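You operate a simulated robot arm through the tools that you are given. There is no shell and no other tool. Be economical: measure what you need, move in short steps, check, and stop when the job is done.

You are at the controls of a simulated robot arm. One attempt, no reset.

JOB
Fetch the orange pad and set it on the small blue-framed screen.

Only the result counts: the job must be done as asked and must still hold three seconds after the hand-in. Knocking over, shifting, dropping, spilling or breaking anything else fails it.

ROBOT AND FRAMES
A 7-joint arm with a two-finger parallel gripper, fixed in place. Base frame: the origin is at the foot of the arm, x ahead of it, y to its left, z up; the work surface is at about z = 0. Readings come in mm, degrees, newtons and seconds.
With the tool pointing down near the work surface it reaches from about 220 to 580 mm from the base axis. Its first joint turns from -66.0 to 66.0 degrees. Payload 2.5 kg.
The tool frame sits at the grasp point between the pads (the TCP): z along the fingers, y along the line on which they close. The tips reach 23 mm beyond it. The gripper opens to 94 mm. The fingers are 38 mm wide and 10 mm thick; the gripper's body (54 by 96 mm) begins 39 mm behind the TCP.
Orientation is that of the tool frame in the base frame, as a unit quaternion [x, y, z, w]. With the fingers straight down and closing along the base's y, the tool's x points along the base's -x, its y along +y and its z along -z.

CONTROLS
- The arm moves only by the tool nudge_tool. Its argument "increments" is a list of rows, each a list of 5 numbers: the opening, from 0 (shut) to 1 (fully open), then the shift along the tool's x, y, z in mm, then the turn about the tool's z in degrees. In form: [[fingers, tx, ty, tz, spin], ...]. A call has 1 to 10 rows; each row is the pose to reach, as a shift and turn from the pose commanded when the call began, along the tool's axes at that moment. Rows are played at 5 a second. More than 50 mm and 8.6 degrees between two rows, or a gripper value outside its range, and nothing of the call is played. A pose out of reach is approached as far as the arm can. The call stops where the force on the tool passes 40 N (or 10 N more than at its start, if that is more) or the arm is blocked; 0.2 s more then pass. The fingers move at their own pace (about 108 mm/s each) and stop on an object; they squeeze with about 32 N. The grip force told is the motor's: it shows also when the fingers shut on nothing. Time passes only in rows, and 0.2 s behind the last, so rows that repeat a pose let the fingers close. It gives the time, the measured TCP pose, the force on the tool (base axes), the opening and the grip force at its end, in the units of the frame above (readings bear some noise), and new pictures: "pictures" is both (left out), scene, wrist or none.
- Cameras (640 x 400 px; columns grow to the right, rows downward): "scene" is fixed at [128.8, -415.4, 543.2]; the picture's right is [0.74, -0.67, 0.00], its down [-0.38, -0.42, -0.82] and it looks along [0.55, 0.61, -0.57] (base axes); focal length 311 px, centre (320, 200). "wrist" rides on the gripper at [-39, 0, -44] in the tool frame; the picture's right is [0.00, -1.00, 0.00], its down [0.97, 0.00, -0.24] and it looks along [0.24, 0.00, 0.97] (tool axes); focal length 218 px, centre (320, 200). There is no depth. A picture from a camera that has moved, and an enlarged one, comes with that camera's place and axes in the base frame and with its lens.
- inspect(camera, box): a new picture of the part [left, top, right, bottom] of that camera's present view, enlarged. The clock stands still meanwhile.
- job_done(): hands the job in; it is judged then, once.

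Work in short steps. Places have to be worked out from the pictures, the camera data and where the tool is seen: move nearer, look again, correct. Check each grasp and each placing, and mend what went wrong. You have 90 turns and 150 pictures in all, those below and enlarged ones among them. Open the gripper and draw the arm clear of the work before you hand the job in, unless the task says otherwise; then end with one line.

The tools are called after "Emit:" by a JSON object that holds its "fn" and its "kwargs". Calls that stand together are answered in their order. nudge_tool: Moves the arm, as the interface text tells. Its arguments: {"type":"object","properties":{"increments":{"type":"array"},"pictures":{"type":"string","enum":["both","scene","wrist","none"]}},"required":["increments"]} The other tools are called the same way: inspect (camera, box) takes an enlarged picture of a part of a camera's view; job_done () hands the job in.

At the start:

```text
clock: 0.0
eef_pos: [342.0, 156.4, 241.0]
tcp_rot: [0.0, 1.0, 0.0, -0.001]
ft_force: [0.0, 0.0, 0.3]
opening: 93.9
finger_force: 0.1
```

scene: 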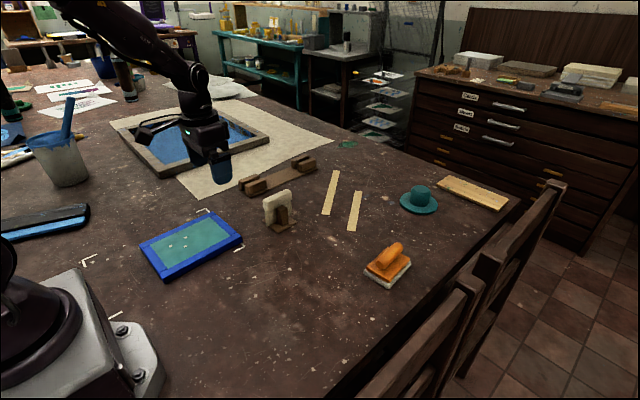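
wrist: 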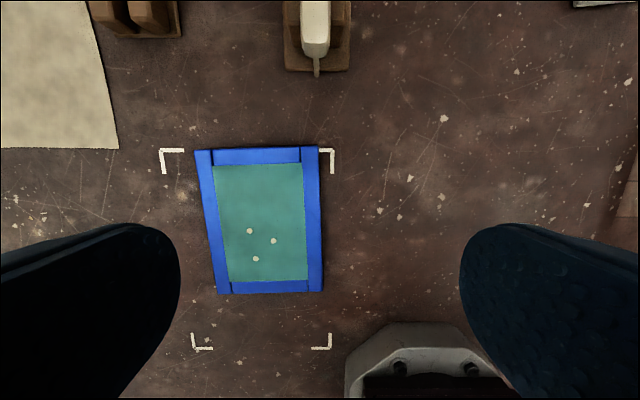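

I'll take a closer look at the orange pad and the blue-framed screen to locate them.

Emit:
{"fn": "inspect", "kwargs": {"camera": "scene", "box": [340, 220, 440, 300]}}

Emit:
{"fn": "inspect", "kwargs": {"camera": "scene", "box": [120, 180, 300, 292]}}

```text
5.00 times, centred on (390, 260) of scene
camera zoom: at [128.8, -415.4, 543.2], right [0.74, -0.67, 0.0], down [-0.38, -0.42, -0.82], along [0.55, 0.61, -0.57], focal length 1555 px, centre (-30, -100)
```

zoom: 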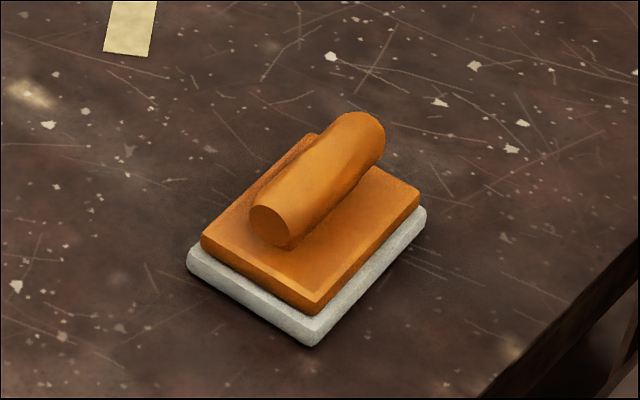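

```text
3.56 times, centred on (210, 236) of scene
camera zoom: at [128.8, -415.4, 543.2], right [0.74, -0.67, 0.0], down [-0.38, -0.42, -0.82], along [0.55, 0.61, -0.57], focal length 1106 px, centre (711, 72)
```

zoom: 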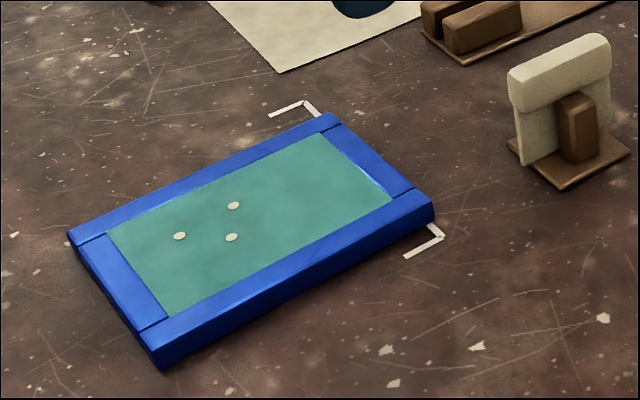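

The pad's handle runs roughly along base x, with its centre near (582,-147). The screen's centre is near (283,226). I'm moving at height toward the pad for a wrist view.

Emit:
{"fn": "nudge_tool", "kwargs": {"increments": [[1, -10, -33, 0, 0], [1, -25, -66, 0, 0], [1, -45, -99, 0, 0], [1, -65, -132, 0, 0], [1, -85, -165, 0, 0], [1, -105, -198, 0, 0], [1, -125, -231, 0, 0], [1, -145, -264, 0, 0], [1, -165, -290, 0, 0], [1, -178, -303, 0, 0]]}}

Emit:
{"fn": "inspect", "kwargs": {"camera": "scene", "box": [120, 180, 300, 292]}}

```text
clock: 2.2
eef_pos: [518.1, -146.0, 240.7]
tcp_rot: [0.0, 1.0, 0.0, 0.0]
ft_force: [-0.1, -0.1, 0.5]
opening: 94.0
finger_force: 0.1
camera wrist: at [558.4, -147.4, 285.7], right [0.0, -1.0, 0.0], down [-0.97, 0.0, 0.24], along [-0.24, 0.0, -0.97], focal length 218 px, centre (320, 200)
```

scene: 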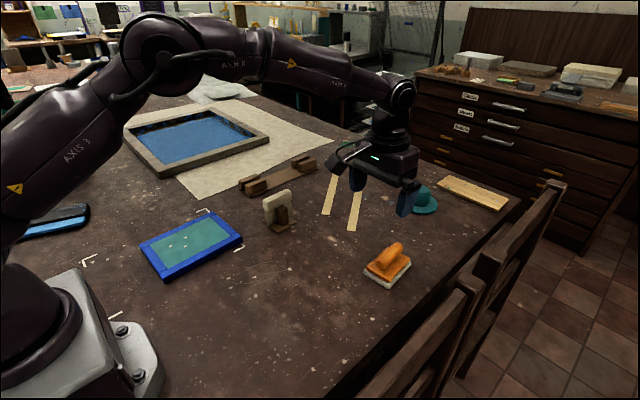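
wrist: 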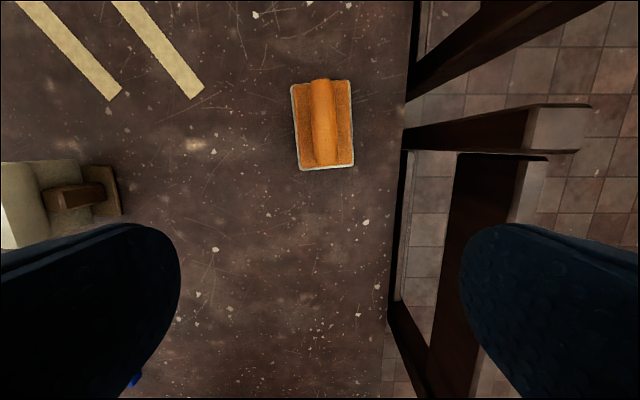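

```text
3.56 times, centred on (210, 236) of scene
camera zoom: at [128.8, -415.4, 543.2], right [0.74, -0.67, 0.0], down [-0.38, -0.42, -0.82], along [0.55, 0.61, -0.57], focal length 1106 px, centre (711, 72)
```

zoom: 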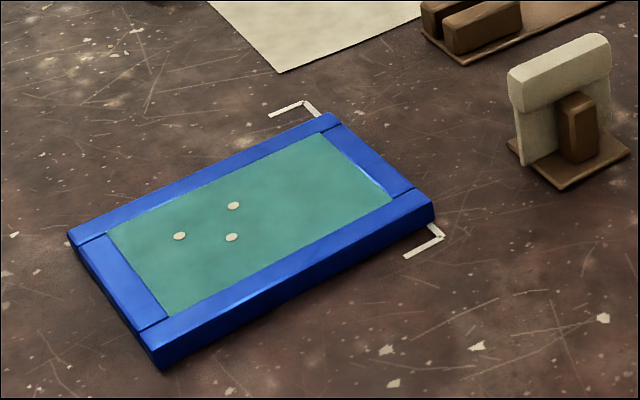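

In the wrist view the handle runs from about (540,-155) to (622,-148), a yaw of about +4.5°. I'm lowering to z≈120 over its near half to look again.

Emit:
{"fn": "nudge_tool", "kwargs": {"increments": [[1, -20, -4, 20, -4.5], [1, -42, -6, 50, -4.5], [1, -42, -6, 85, -4.5], [1, -42, -6, 120, -4.5], [1, -42, -6, 120, -4.5]]}}

```text
clock: 3.4
eef_pos: [561.1, -153.7, 123.6]
tcp_rot: [-0.039, 0.999, 0.0, 0.0]
ft_force: [0.7, 0.7, 0.2]
opening: 93.9
finger_force: 0.0
camera wrist: at [600.5, -150.8, 165.7], right [0.08, -1.0, 0.0], down [-0.97, -0.08, 0.24], along [-0.24, -0.02, -0.97], focal length 218 px, centre (320, 200)
```

scene: 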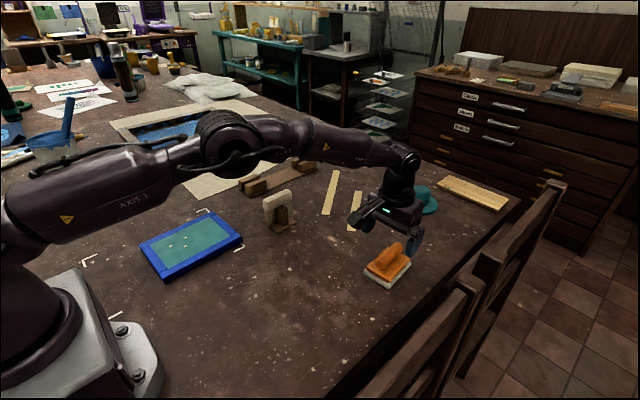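
wrist: 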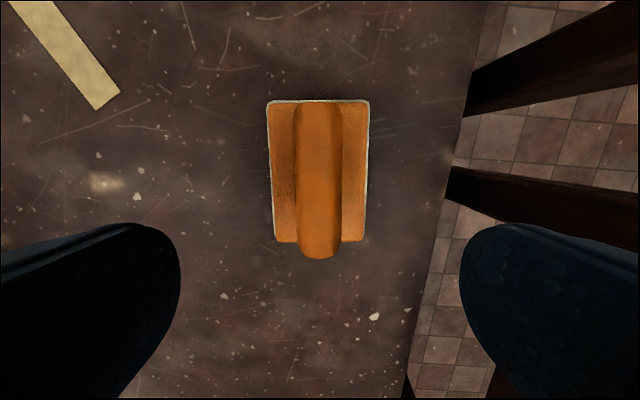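

The alignment is good, with the handle centred between the fingers. I'm lowering to z≈50 with the fingers still open and a touch further out.

Emit:
{"fn": "nudge_tool", "kwargs": {"increments": [[1, -3, 0, 25, 0], [1, -5, 0, 45, 0], [1, -5, 0, 60, 0], [1, -5, 0, 70, 0], [1, -5, 0, 71, 0]]}}

Emit:
{"fn": "inspect", "kwargs": {"camera": "scene", "box": [340, 200, 460, 296]}}

```text
clock: 4.6
eef_pos: [567.8, -152.2, 50.3]
tcp_rot: [-0.039, 0.999, 0.0, 0.0]
ft_force: [-0.3, 1.1, -0.7]
opening: 94.2
finger_force: 0.0
camera wrist: at [606.7, -150.1, 94.1], right [0.08, -1.0, 0.0], down [-0.97, -0.08, 0.24], along [-0.24, -0.02, -0.97], focal length 218 px, centre (320, 200)
```

scene: 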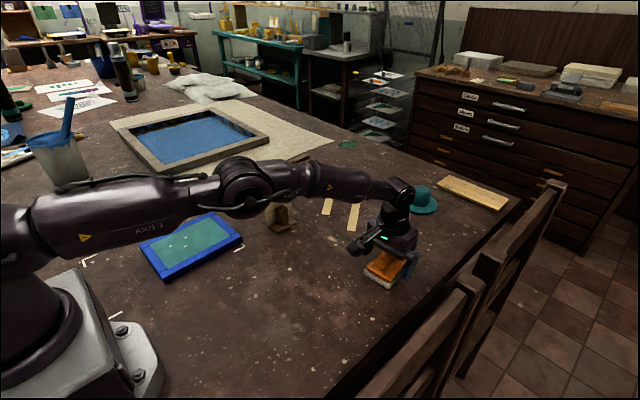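
wrist: 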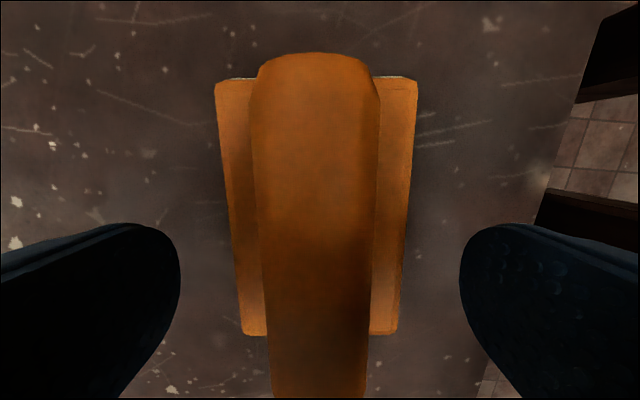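

```text
4.17 times, centred on (400, 248) of scene
camera zoom: at [128.8, -415.4, 543.2], right [0.74, -0.67, 0.0], down [-0.38, -0.42, -0.82], along [0.55, 0.61, -0.57], focal length 1296 px, centre (-13, 0)
```

zoom: 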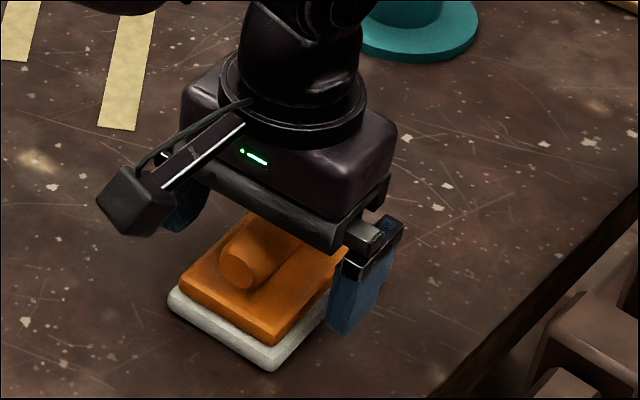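

The fingers straddle the handle with the tips near z 27 and no contact. I'm closing the gripper.

Emit:
{"fn": "nudge_tool", "kwargs": {"increments": [[0.5, 0, 0, 0, 0], [0.2, 0, 0, 0, 0], [0, 0, 0, 0, 0], [0, 0, 0, 0, 0], [0, 0, 0, 0, 0]]}}

```text
clock: 5.8
eef_pos: [567.0, -152.7, 51.2]
tcp_rot: [-0.04, 0.999, 0.001, 0.001]
ft_force: [0.1, -0.1, -0.2]
opening: 25.5
finger_force: 31.5
camera wrist: at [606.6, -150.1, 94.2], right [0.08, -1.0, 0.0], down [-0.97, -0.08, 0.24], along [-0.24, -0.02, -0.97], focal length 218 px, centre (320, 200)
```

scene: 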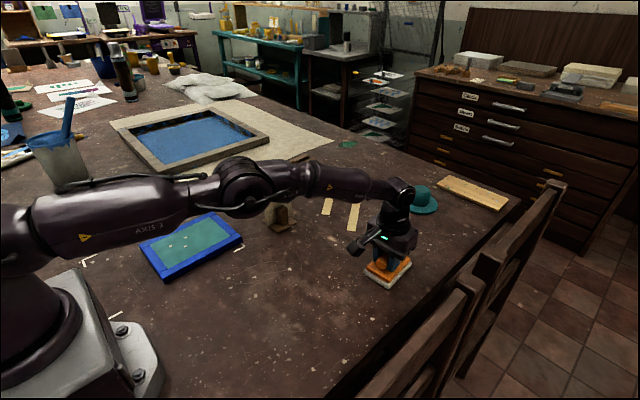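
wrist: 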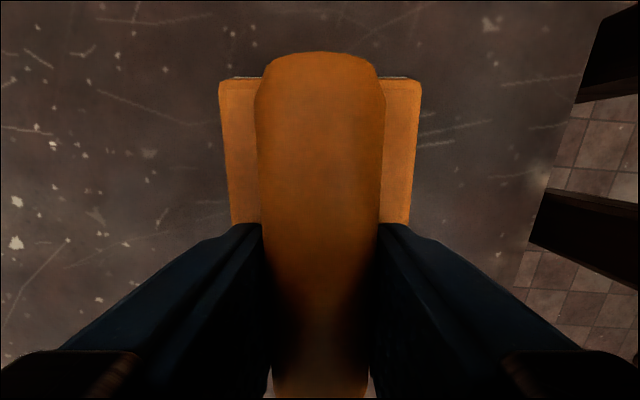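

The handle is gripped at 25.5 mm and 31 N. I'm lifting slowly.

Emit:
{"fn": "nudge_tool", "kwargs": {"increments": [[0, 0, 0, -8, 0], [0, 0, 0, -20, 0], [0, 5, 0, -45, 0], [0, 10, 0, -75, 0], [0, 15, 0, -105, 0], [0, 20, 0, -130, 0], [0, 20, 0, -130, 0]]}}

Emit:
{"fn": "inspect", "kwargs": {"camera": "scene", "box": [320, 140, 440, 236]}}

```text
clock: 7.4
eef_pos: [546.9, -155.2, 180.9]
tcp_rot: [-0.039, 0.999, 0.0, 0.0]
ft_force: [0.2, 0.2, -0.3]
opening: 25.7
finger_force: 32.1
camera wrist: at [586.3, -152.4, 224.6], right [0.08, -1.0, 0.0], down [-0.97, -0.08, 0.24], along [-0.24, -0.02, -0.97], focal length 218 px, centre (320, 200)
```

scene: 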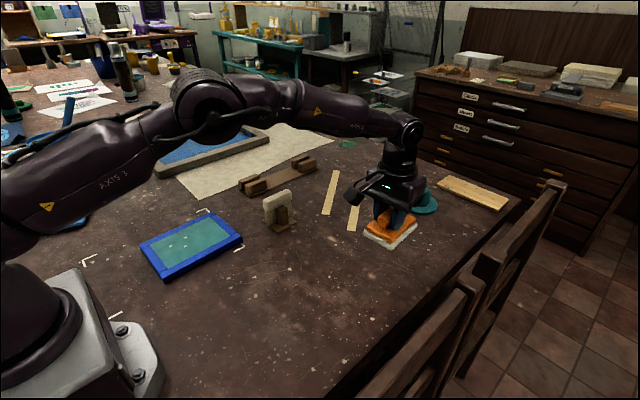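
wrist: 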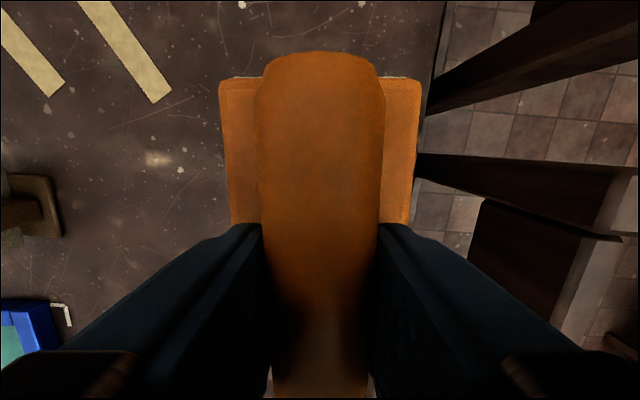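

```text
4.17 times, centred on (380, 188) of scene
camera zoom: at [128.8, -415.4, 543.2], right [0.74, -0.67, 0.0], down [-0.38, -0.42, -0.82], along [0.55, 0.61, -0.57], focal length 1296 px, centre (70, 250)
```

zoom: 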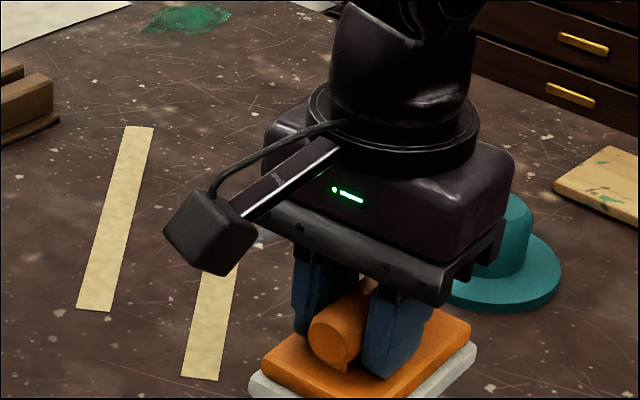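

The pad is lifted and level. From the pictures the screen is about 197×146 mm, centred near (280,229), with its top at z≈20 and a yaw of about 1.5°. I'm carrying the pad over at height.

Emit:
{"fn": "nudge_tool", "kwargs": {"increments": [[0, 0, 5, -20, 0], [0, 10, 25, -50, 0], [0, 30, 58, -60, 0], [0, 52, 93, -60, 0], [0, 76, 128, -60, 0], [0, 100, 163, -60, 0], [0, 124, 198, -60, 0], [0, 148, 233, -60, 0], [0, 168, 268, -60, 0], [0, 180, 290, -60, 0]], "pictures": "both"}}

```text
clock: 9.6
eef_pos: [344.6, 121.9, 239.9]
tcp_rot: [-0.039, 0.999, 0.0, 0.0]
ft_force: [-0.2, 0.2, -0.3]
opening: 25.5
finger_force: 31.7
camera wrist: at [384.3, 123.9, 284.6], right [0.08, -1.0, 0.0], down [-0.97, -0.08, 0.24], along [-0.24, -0.02, -0.97], focal length 218 px, centre (320, 200)
```

scene: 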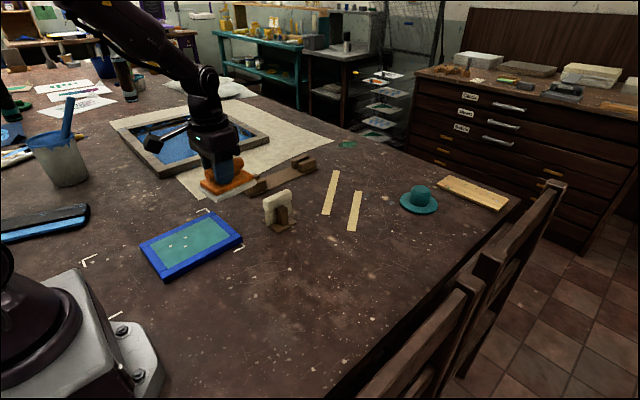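
wrist: 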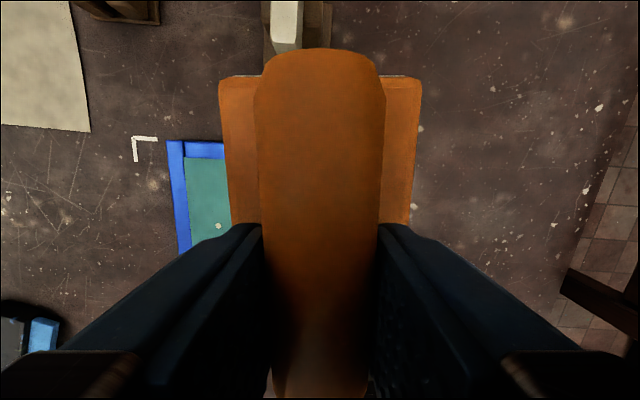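

The grip is holding steady. I'm moving over the screen centre, correcting the yaw and lowering to z≈120.

Emit:
{"fn": "nudge_tool", "kwargs": {"increments": [[0, 23, 37, 0, 1], [0, 46, 75, 0, 2], [0, 69, 112, 0, 3], [0, 69, 112, 40, 3], [0, 69, 112, 80, 3], [0, 69, 112, 120, 3], [0, 69, 112, 120, 3]]}}

Emit:
{"fn": "inspect", "kwargs": {"camera": "scene", "box": [120, 160, 280, 288]}}

```text
clock: 11.2
eef_pos: [268.9, 229.2, 119.6]
tcp_rot: [-0.013, 1.0, -0.001, 0.0]
ft_force: [-0.3, -0.6, -0.9]
opening: 25.2
finger_force: 31.5
camera wrist: at [308.0, 228.8, 163.3], right [0.03, -1.0, 0.0], down [-0.97, -0.02, 0.24], along [-0.24, -0.01, -0.97], focal length 218 px, centre (320, 200)
```

scene: 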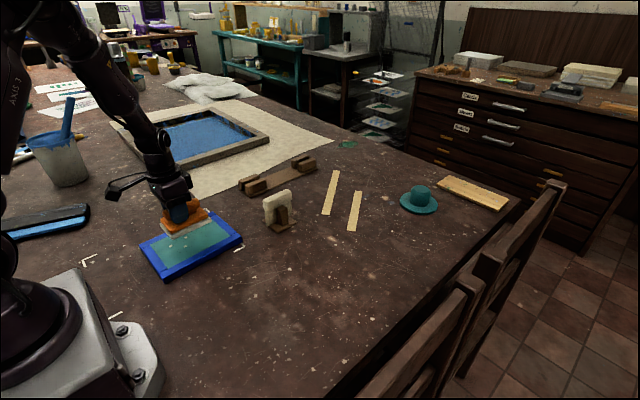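
wrist: 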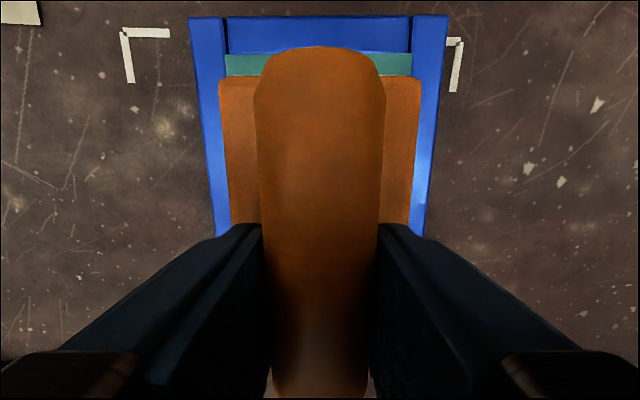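

```text
3.12 times, centred on (200, 224) of scene
camera zoom: at [128.8, -415.4, 543.2], right [0.74, -0.67, 0.0], down [-0.38, -0.42, -0.82], along [0.55, 0.61, -0.57], focal length 972 px, centre (695, 125)
```

zoom: 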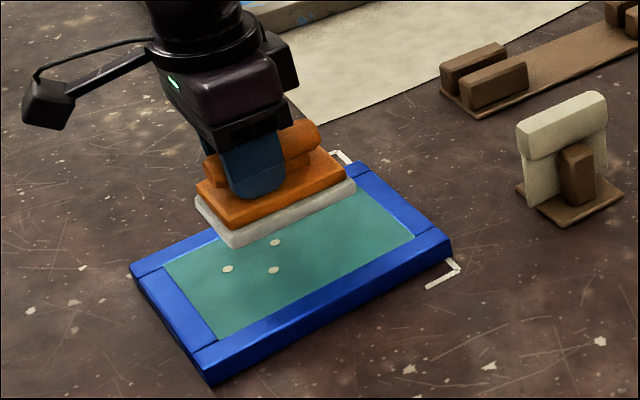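

The pad is centred over the mesh. I'm lowering close to the surface, then checking the gap.

Emit:
{"fn": "nudge_tool", "kwargs": {"increments": [[0, 0, 0, 20, 0], [0, 0, 0, 35, 0], [0, 0, 0, 43, 0], [0, 0, 0, 46, 0], [0, 0, 0, 46, 0]], "pictures": "none"}}

Emit:
{"fn": "inspect", "kwargs": {"camera": "scene", "box": [140, 190, 260, 286]}}

```text
clock: 12.4
eef_pos: [269.9, 228.6, 75.0]
tcp_rot: [-0.012, 1.0, 0.0, 0.001]
ft_force: [0.3, -0.2, -0.4]
opening: 25.4
finger_force: 31.9
```

```text
4.17 times, centred on (200, 238) of scene
camera zoom: at [128.8, -415.4, 543.2], right [0.74, -0.67, 0.0], down [-0.38, -0.42, -0.82], along [0.55, 0.61, -0.57], focal length 1296 px, centre (820, 42)
```

zoom: 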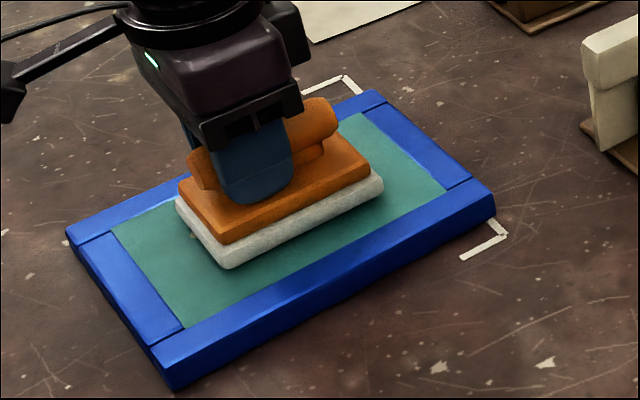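

The pad still hovers slightly above the mesh with no force. I'm creeping down in small steps.

Emit:
{"fn": "nudge_tool", "kwargs": {"increments": [[0, 0, 0, 2, 0], [0, 0, 0, 4, 0], [0, 0, 0, 5, 0], [0, 0, 0, 6, 0], [0, 0, 0, 6, 0]], "pictures": "none"}}

```text
clock: 13.6
eef_pos: [268.1, 227.8, 69.9]
tcp_rot: [-0.012, 1.0, 0.002, 0.001]
ft_force: [-5.8, -2.7, 26.3]
opening: 25.4
finger_force: 32.0
```

The force is about 26 N upward, so the pad is touching. I'm easing back 1 mm and checking before release.

Emit:
{"fn": "nudge_tool", "kwargs": {"increments": [[0, 0, 0, -0.5, 0], [0, 0, 0, -1, 0], [0, 0, 0, -1, 0]], "pictures": "wrist"}}

Emit:
{"fn": "inspect", "kwargs": {"camera": "scene", "box": [140, 190, 260, 286]}}

```text
clock: 14.4
eef_pos: [266.8, 226.9, 69.7]
tcp_rot: [-0.014, 1.0, 0.0, 0.001]
ft_force: [3.8, 3.9, 14.1]
opening: 25.3
finger_force: 31.5
camera wrist: at [307.2, 227.0, 113.7], right [0.03, -1.0, 0.0], down [-0.97, -0.03, 0.24], along [-0.24, 0.0, -0.97], focal length 218 px, centre (320, 200)
```

wrist: 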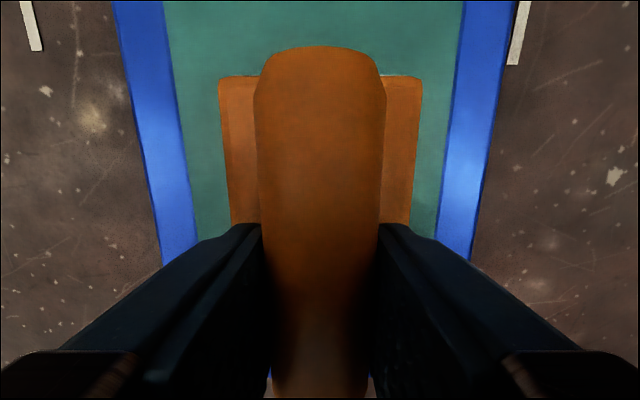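

```text
4.17 times, centred on (200, 238) of scene
camera zoom: at [128.8, -415.4, 543.1], right [0.74, -0.67, 0.0], down [-0.38, -0.42, -0.82], along [0.55, 0.61, -0.57], focal length 1296 px, centre (820, 42)
```

zoom: 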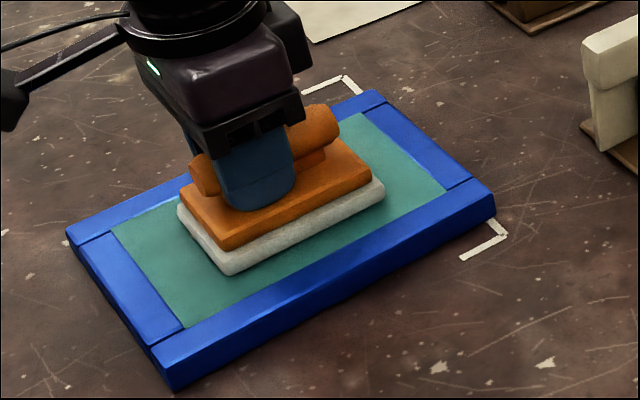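

The pad sits flat inside the frame and the screen hasn't shifted. I'm easing a little more, then opening the fingers.

Emit:
{"fn": "nudge_tool", "kwargs": {"increments": [[0, 0, 0, -0.6, 0], [0.35, 0, 0, -0.8, 0], [0.5, 0, 0, -0.8, 0], [0.65, 0, 0, -0.8, 0], [0.65, 0, 0, -0.8, 0]], "pictures": "wrist"}}

Emit:
{"fn": "inspect", "kwargs": {"camera": "scene", "box": [140, 190, 260, 286]}}

```text
clock: 15.6
eef_pos: [267.3, 227.1, 70.8]
tcp_rot: [-0.013, 1.0, 0.0, -0.001]
ft_force: [0.2, -0.3, -0.3]
opening: 61.2
finger_force: 0.0
camera wrist: at [306.6, 227.1, 113.8], right [0.03, -1.0, 0.0], down [-0.97, -0.02, 0.24], along [-0.24, -0.01, -0.97], focal length 218 px, centre (320, 200)
```

wrist: 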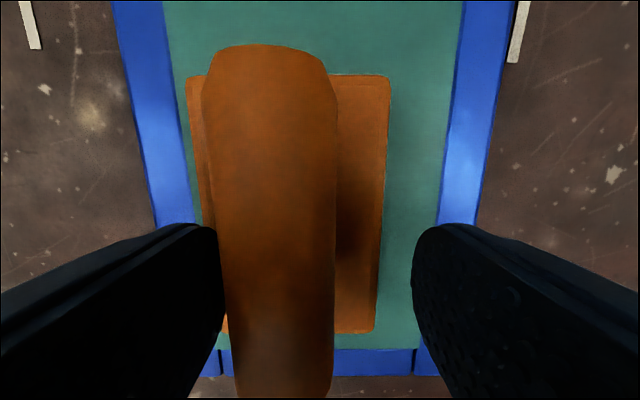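

```text
4.17 times, centred on (200, 238) of scene
camera zoom: at [128.8, -415.4, 543.2], right [0.74, -0.67, 0.0], down [-0.38, -0.42, -0.82], along [0.55, 0.61, -0.57], focal length 1296 px, centre (820, 42)
```

zoom: 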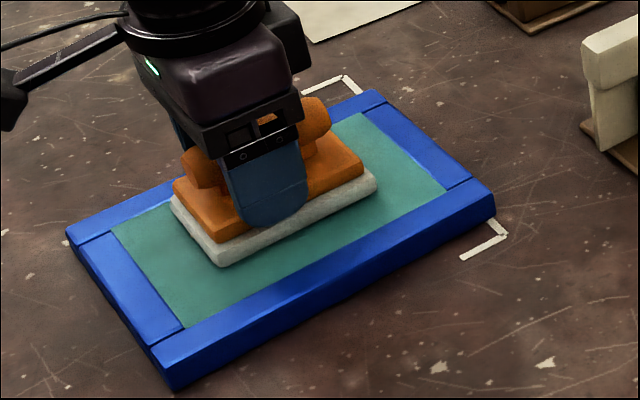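

On release the pad slid about 10 mm toward +y, staying beside the left finger. I'm shifting the tool a few mm the same way to see whether that finger is clear of the handle.

Emit:
{"fn": "nudge_tool", "kwargs": {"increments": [[0.65, 0, 2, 0, 0], [0.65, 0, 4, 0, 0], [0.65, 0, 6, 0, 0], [0.65, 0, 6, 0, 0]], "pictures": "wrist"}}

```text
clock: 16.6
eef_pos: [267.4, 232.7, 69.9]
tcp_rot: [-0.014, 1.0, 0.0, 0.0]
ft_force: [-0.1, -0.4, -0.3]
opening: 61.0
finger_force: 0.1
camera wrist: at [307.2, 232.8, 113.4], right [0.03, -1.0, 0.0], down [-0.97, -0.02, 0.24], along [-0.24, -0.01, -0.97], focal length 218 px, centre (320, 200)
```

wrist: 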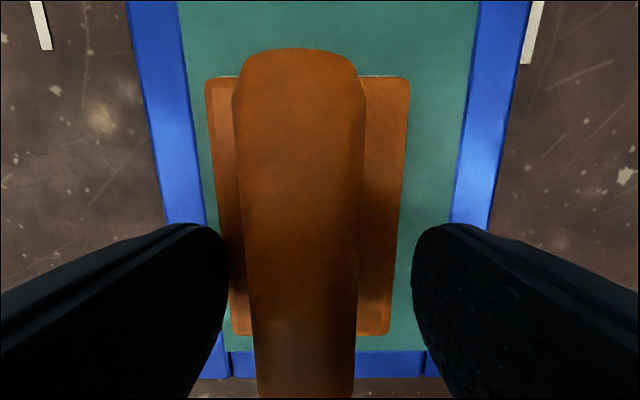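

The finger is free and the pad lies flat on the mesh, inside the frame. I'm lifting straight up.

Emit:
{"fn": "nudge_tool", "kwargs": {"increments": [[0.65, 0, 3, -5, 0], [0.7, 0, 3, -25, 0], [0.8, 0, 3, -65, 0], [1, 0, 3, -110, 0], [1, 0, 3, -155, 0], [1, -30, -20, -180, 0], [1, -60, -50, -180, 0], [1, -60, -50, -180, 0]]}}

Emit:
{"fn": "inspect", "kwargs": {"camera": "scene", "box": [140, 190, 260, 286]}}

```text
clock: 18.4
eef_pos: [329.9, 184.1, 249.7]
tcp_rot: [-0.013, 1.0, 0.0, -0.001]
ft_force: [0.2, 0.7, 0.3]
opening: 94.0
finger_force: 0.1
camera wrist: at [368.4, 183.9, 293.7], right [0.03, -1.0, 0.0], down [-0.97, -0.03, 0.24], along [-0.24, -0.01, -0.97], focal length 218 px, centre (320, 200)
```

scene: 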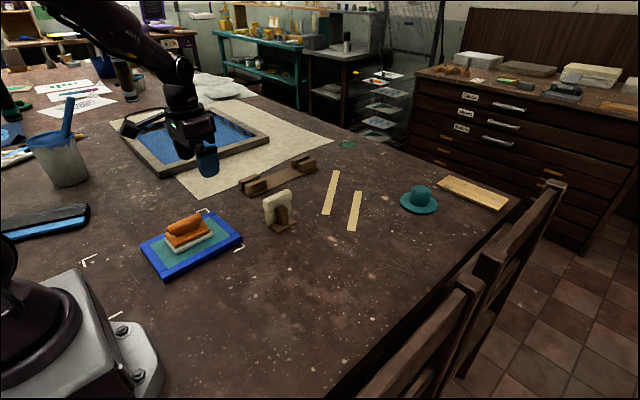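
wrist: 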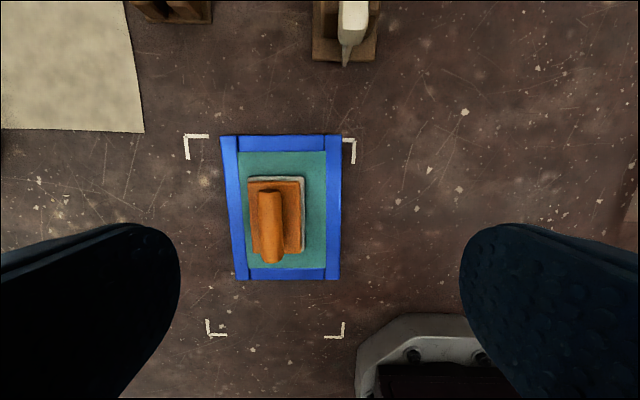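

```text
4.17 times, centred on (200, 238) of scene
camera zoom: at [128.8, -415.4, 543.2], right [0.74, -0.67, 0.0], down [-0.38, -0.42, -0.82], along [0.55, 0.61, -0.57], focal length 1296 px, centre (820, 42)
```

zoom: 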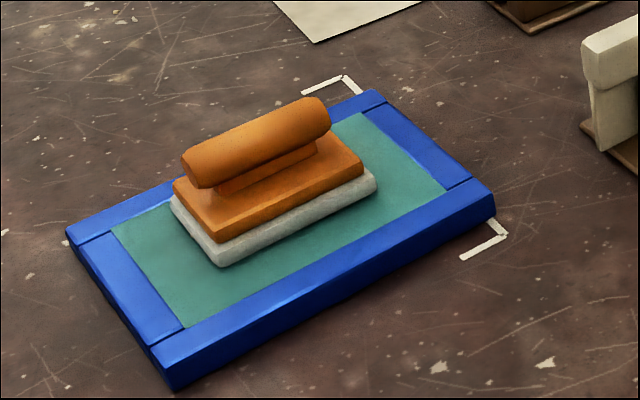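

The pad lies flat on the screen's mesh, the screen hasn't moved, and the arm is clear with the gripper open. I'm handing in.

Emit:
{"fn": "job_done", "kwargs": {}}

```text
The job is handed in.
```

The orange pad is resting flat on the small blue-framed screen, about 10 mm off centre because it slid slightly as the fingers opened; nothing else moved.
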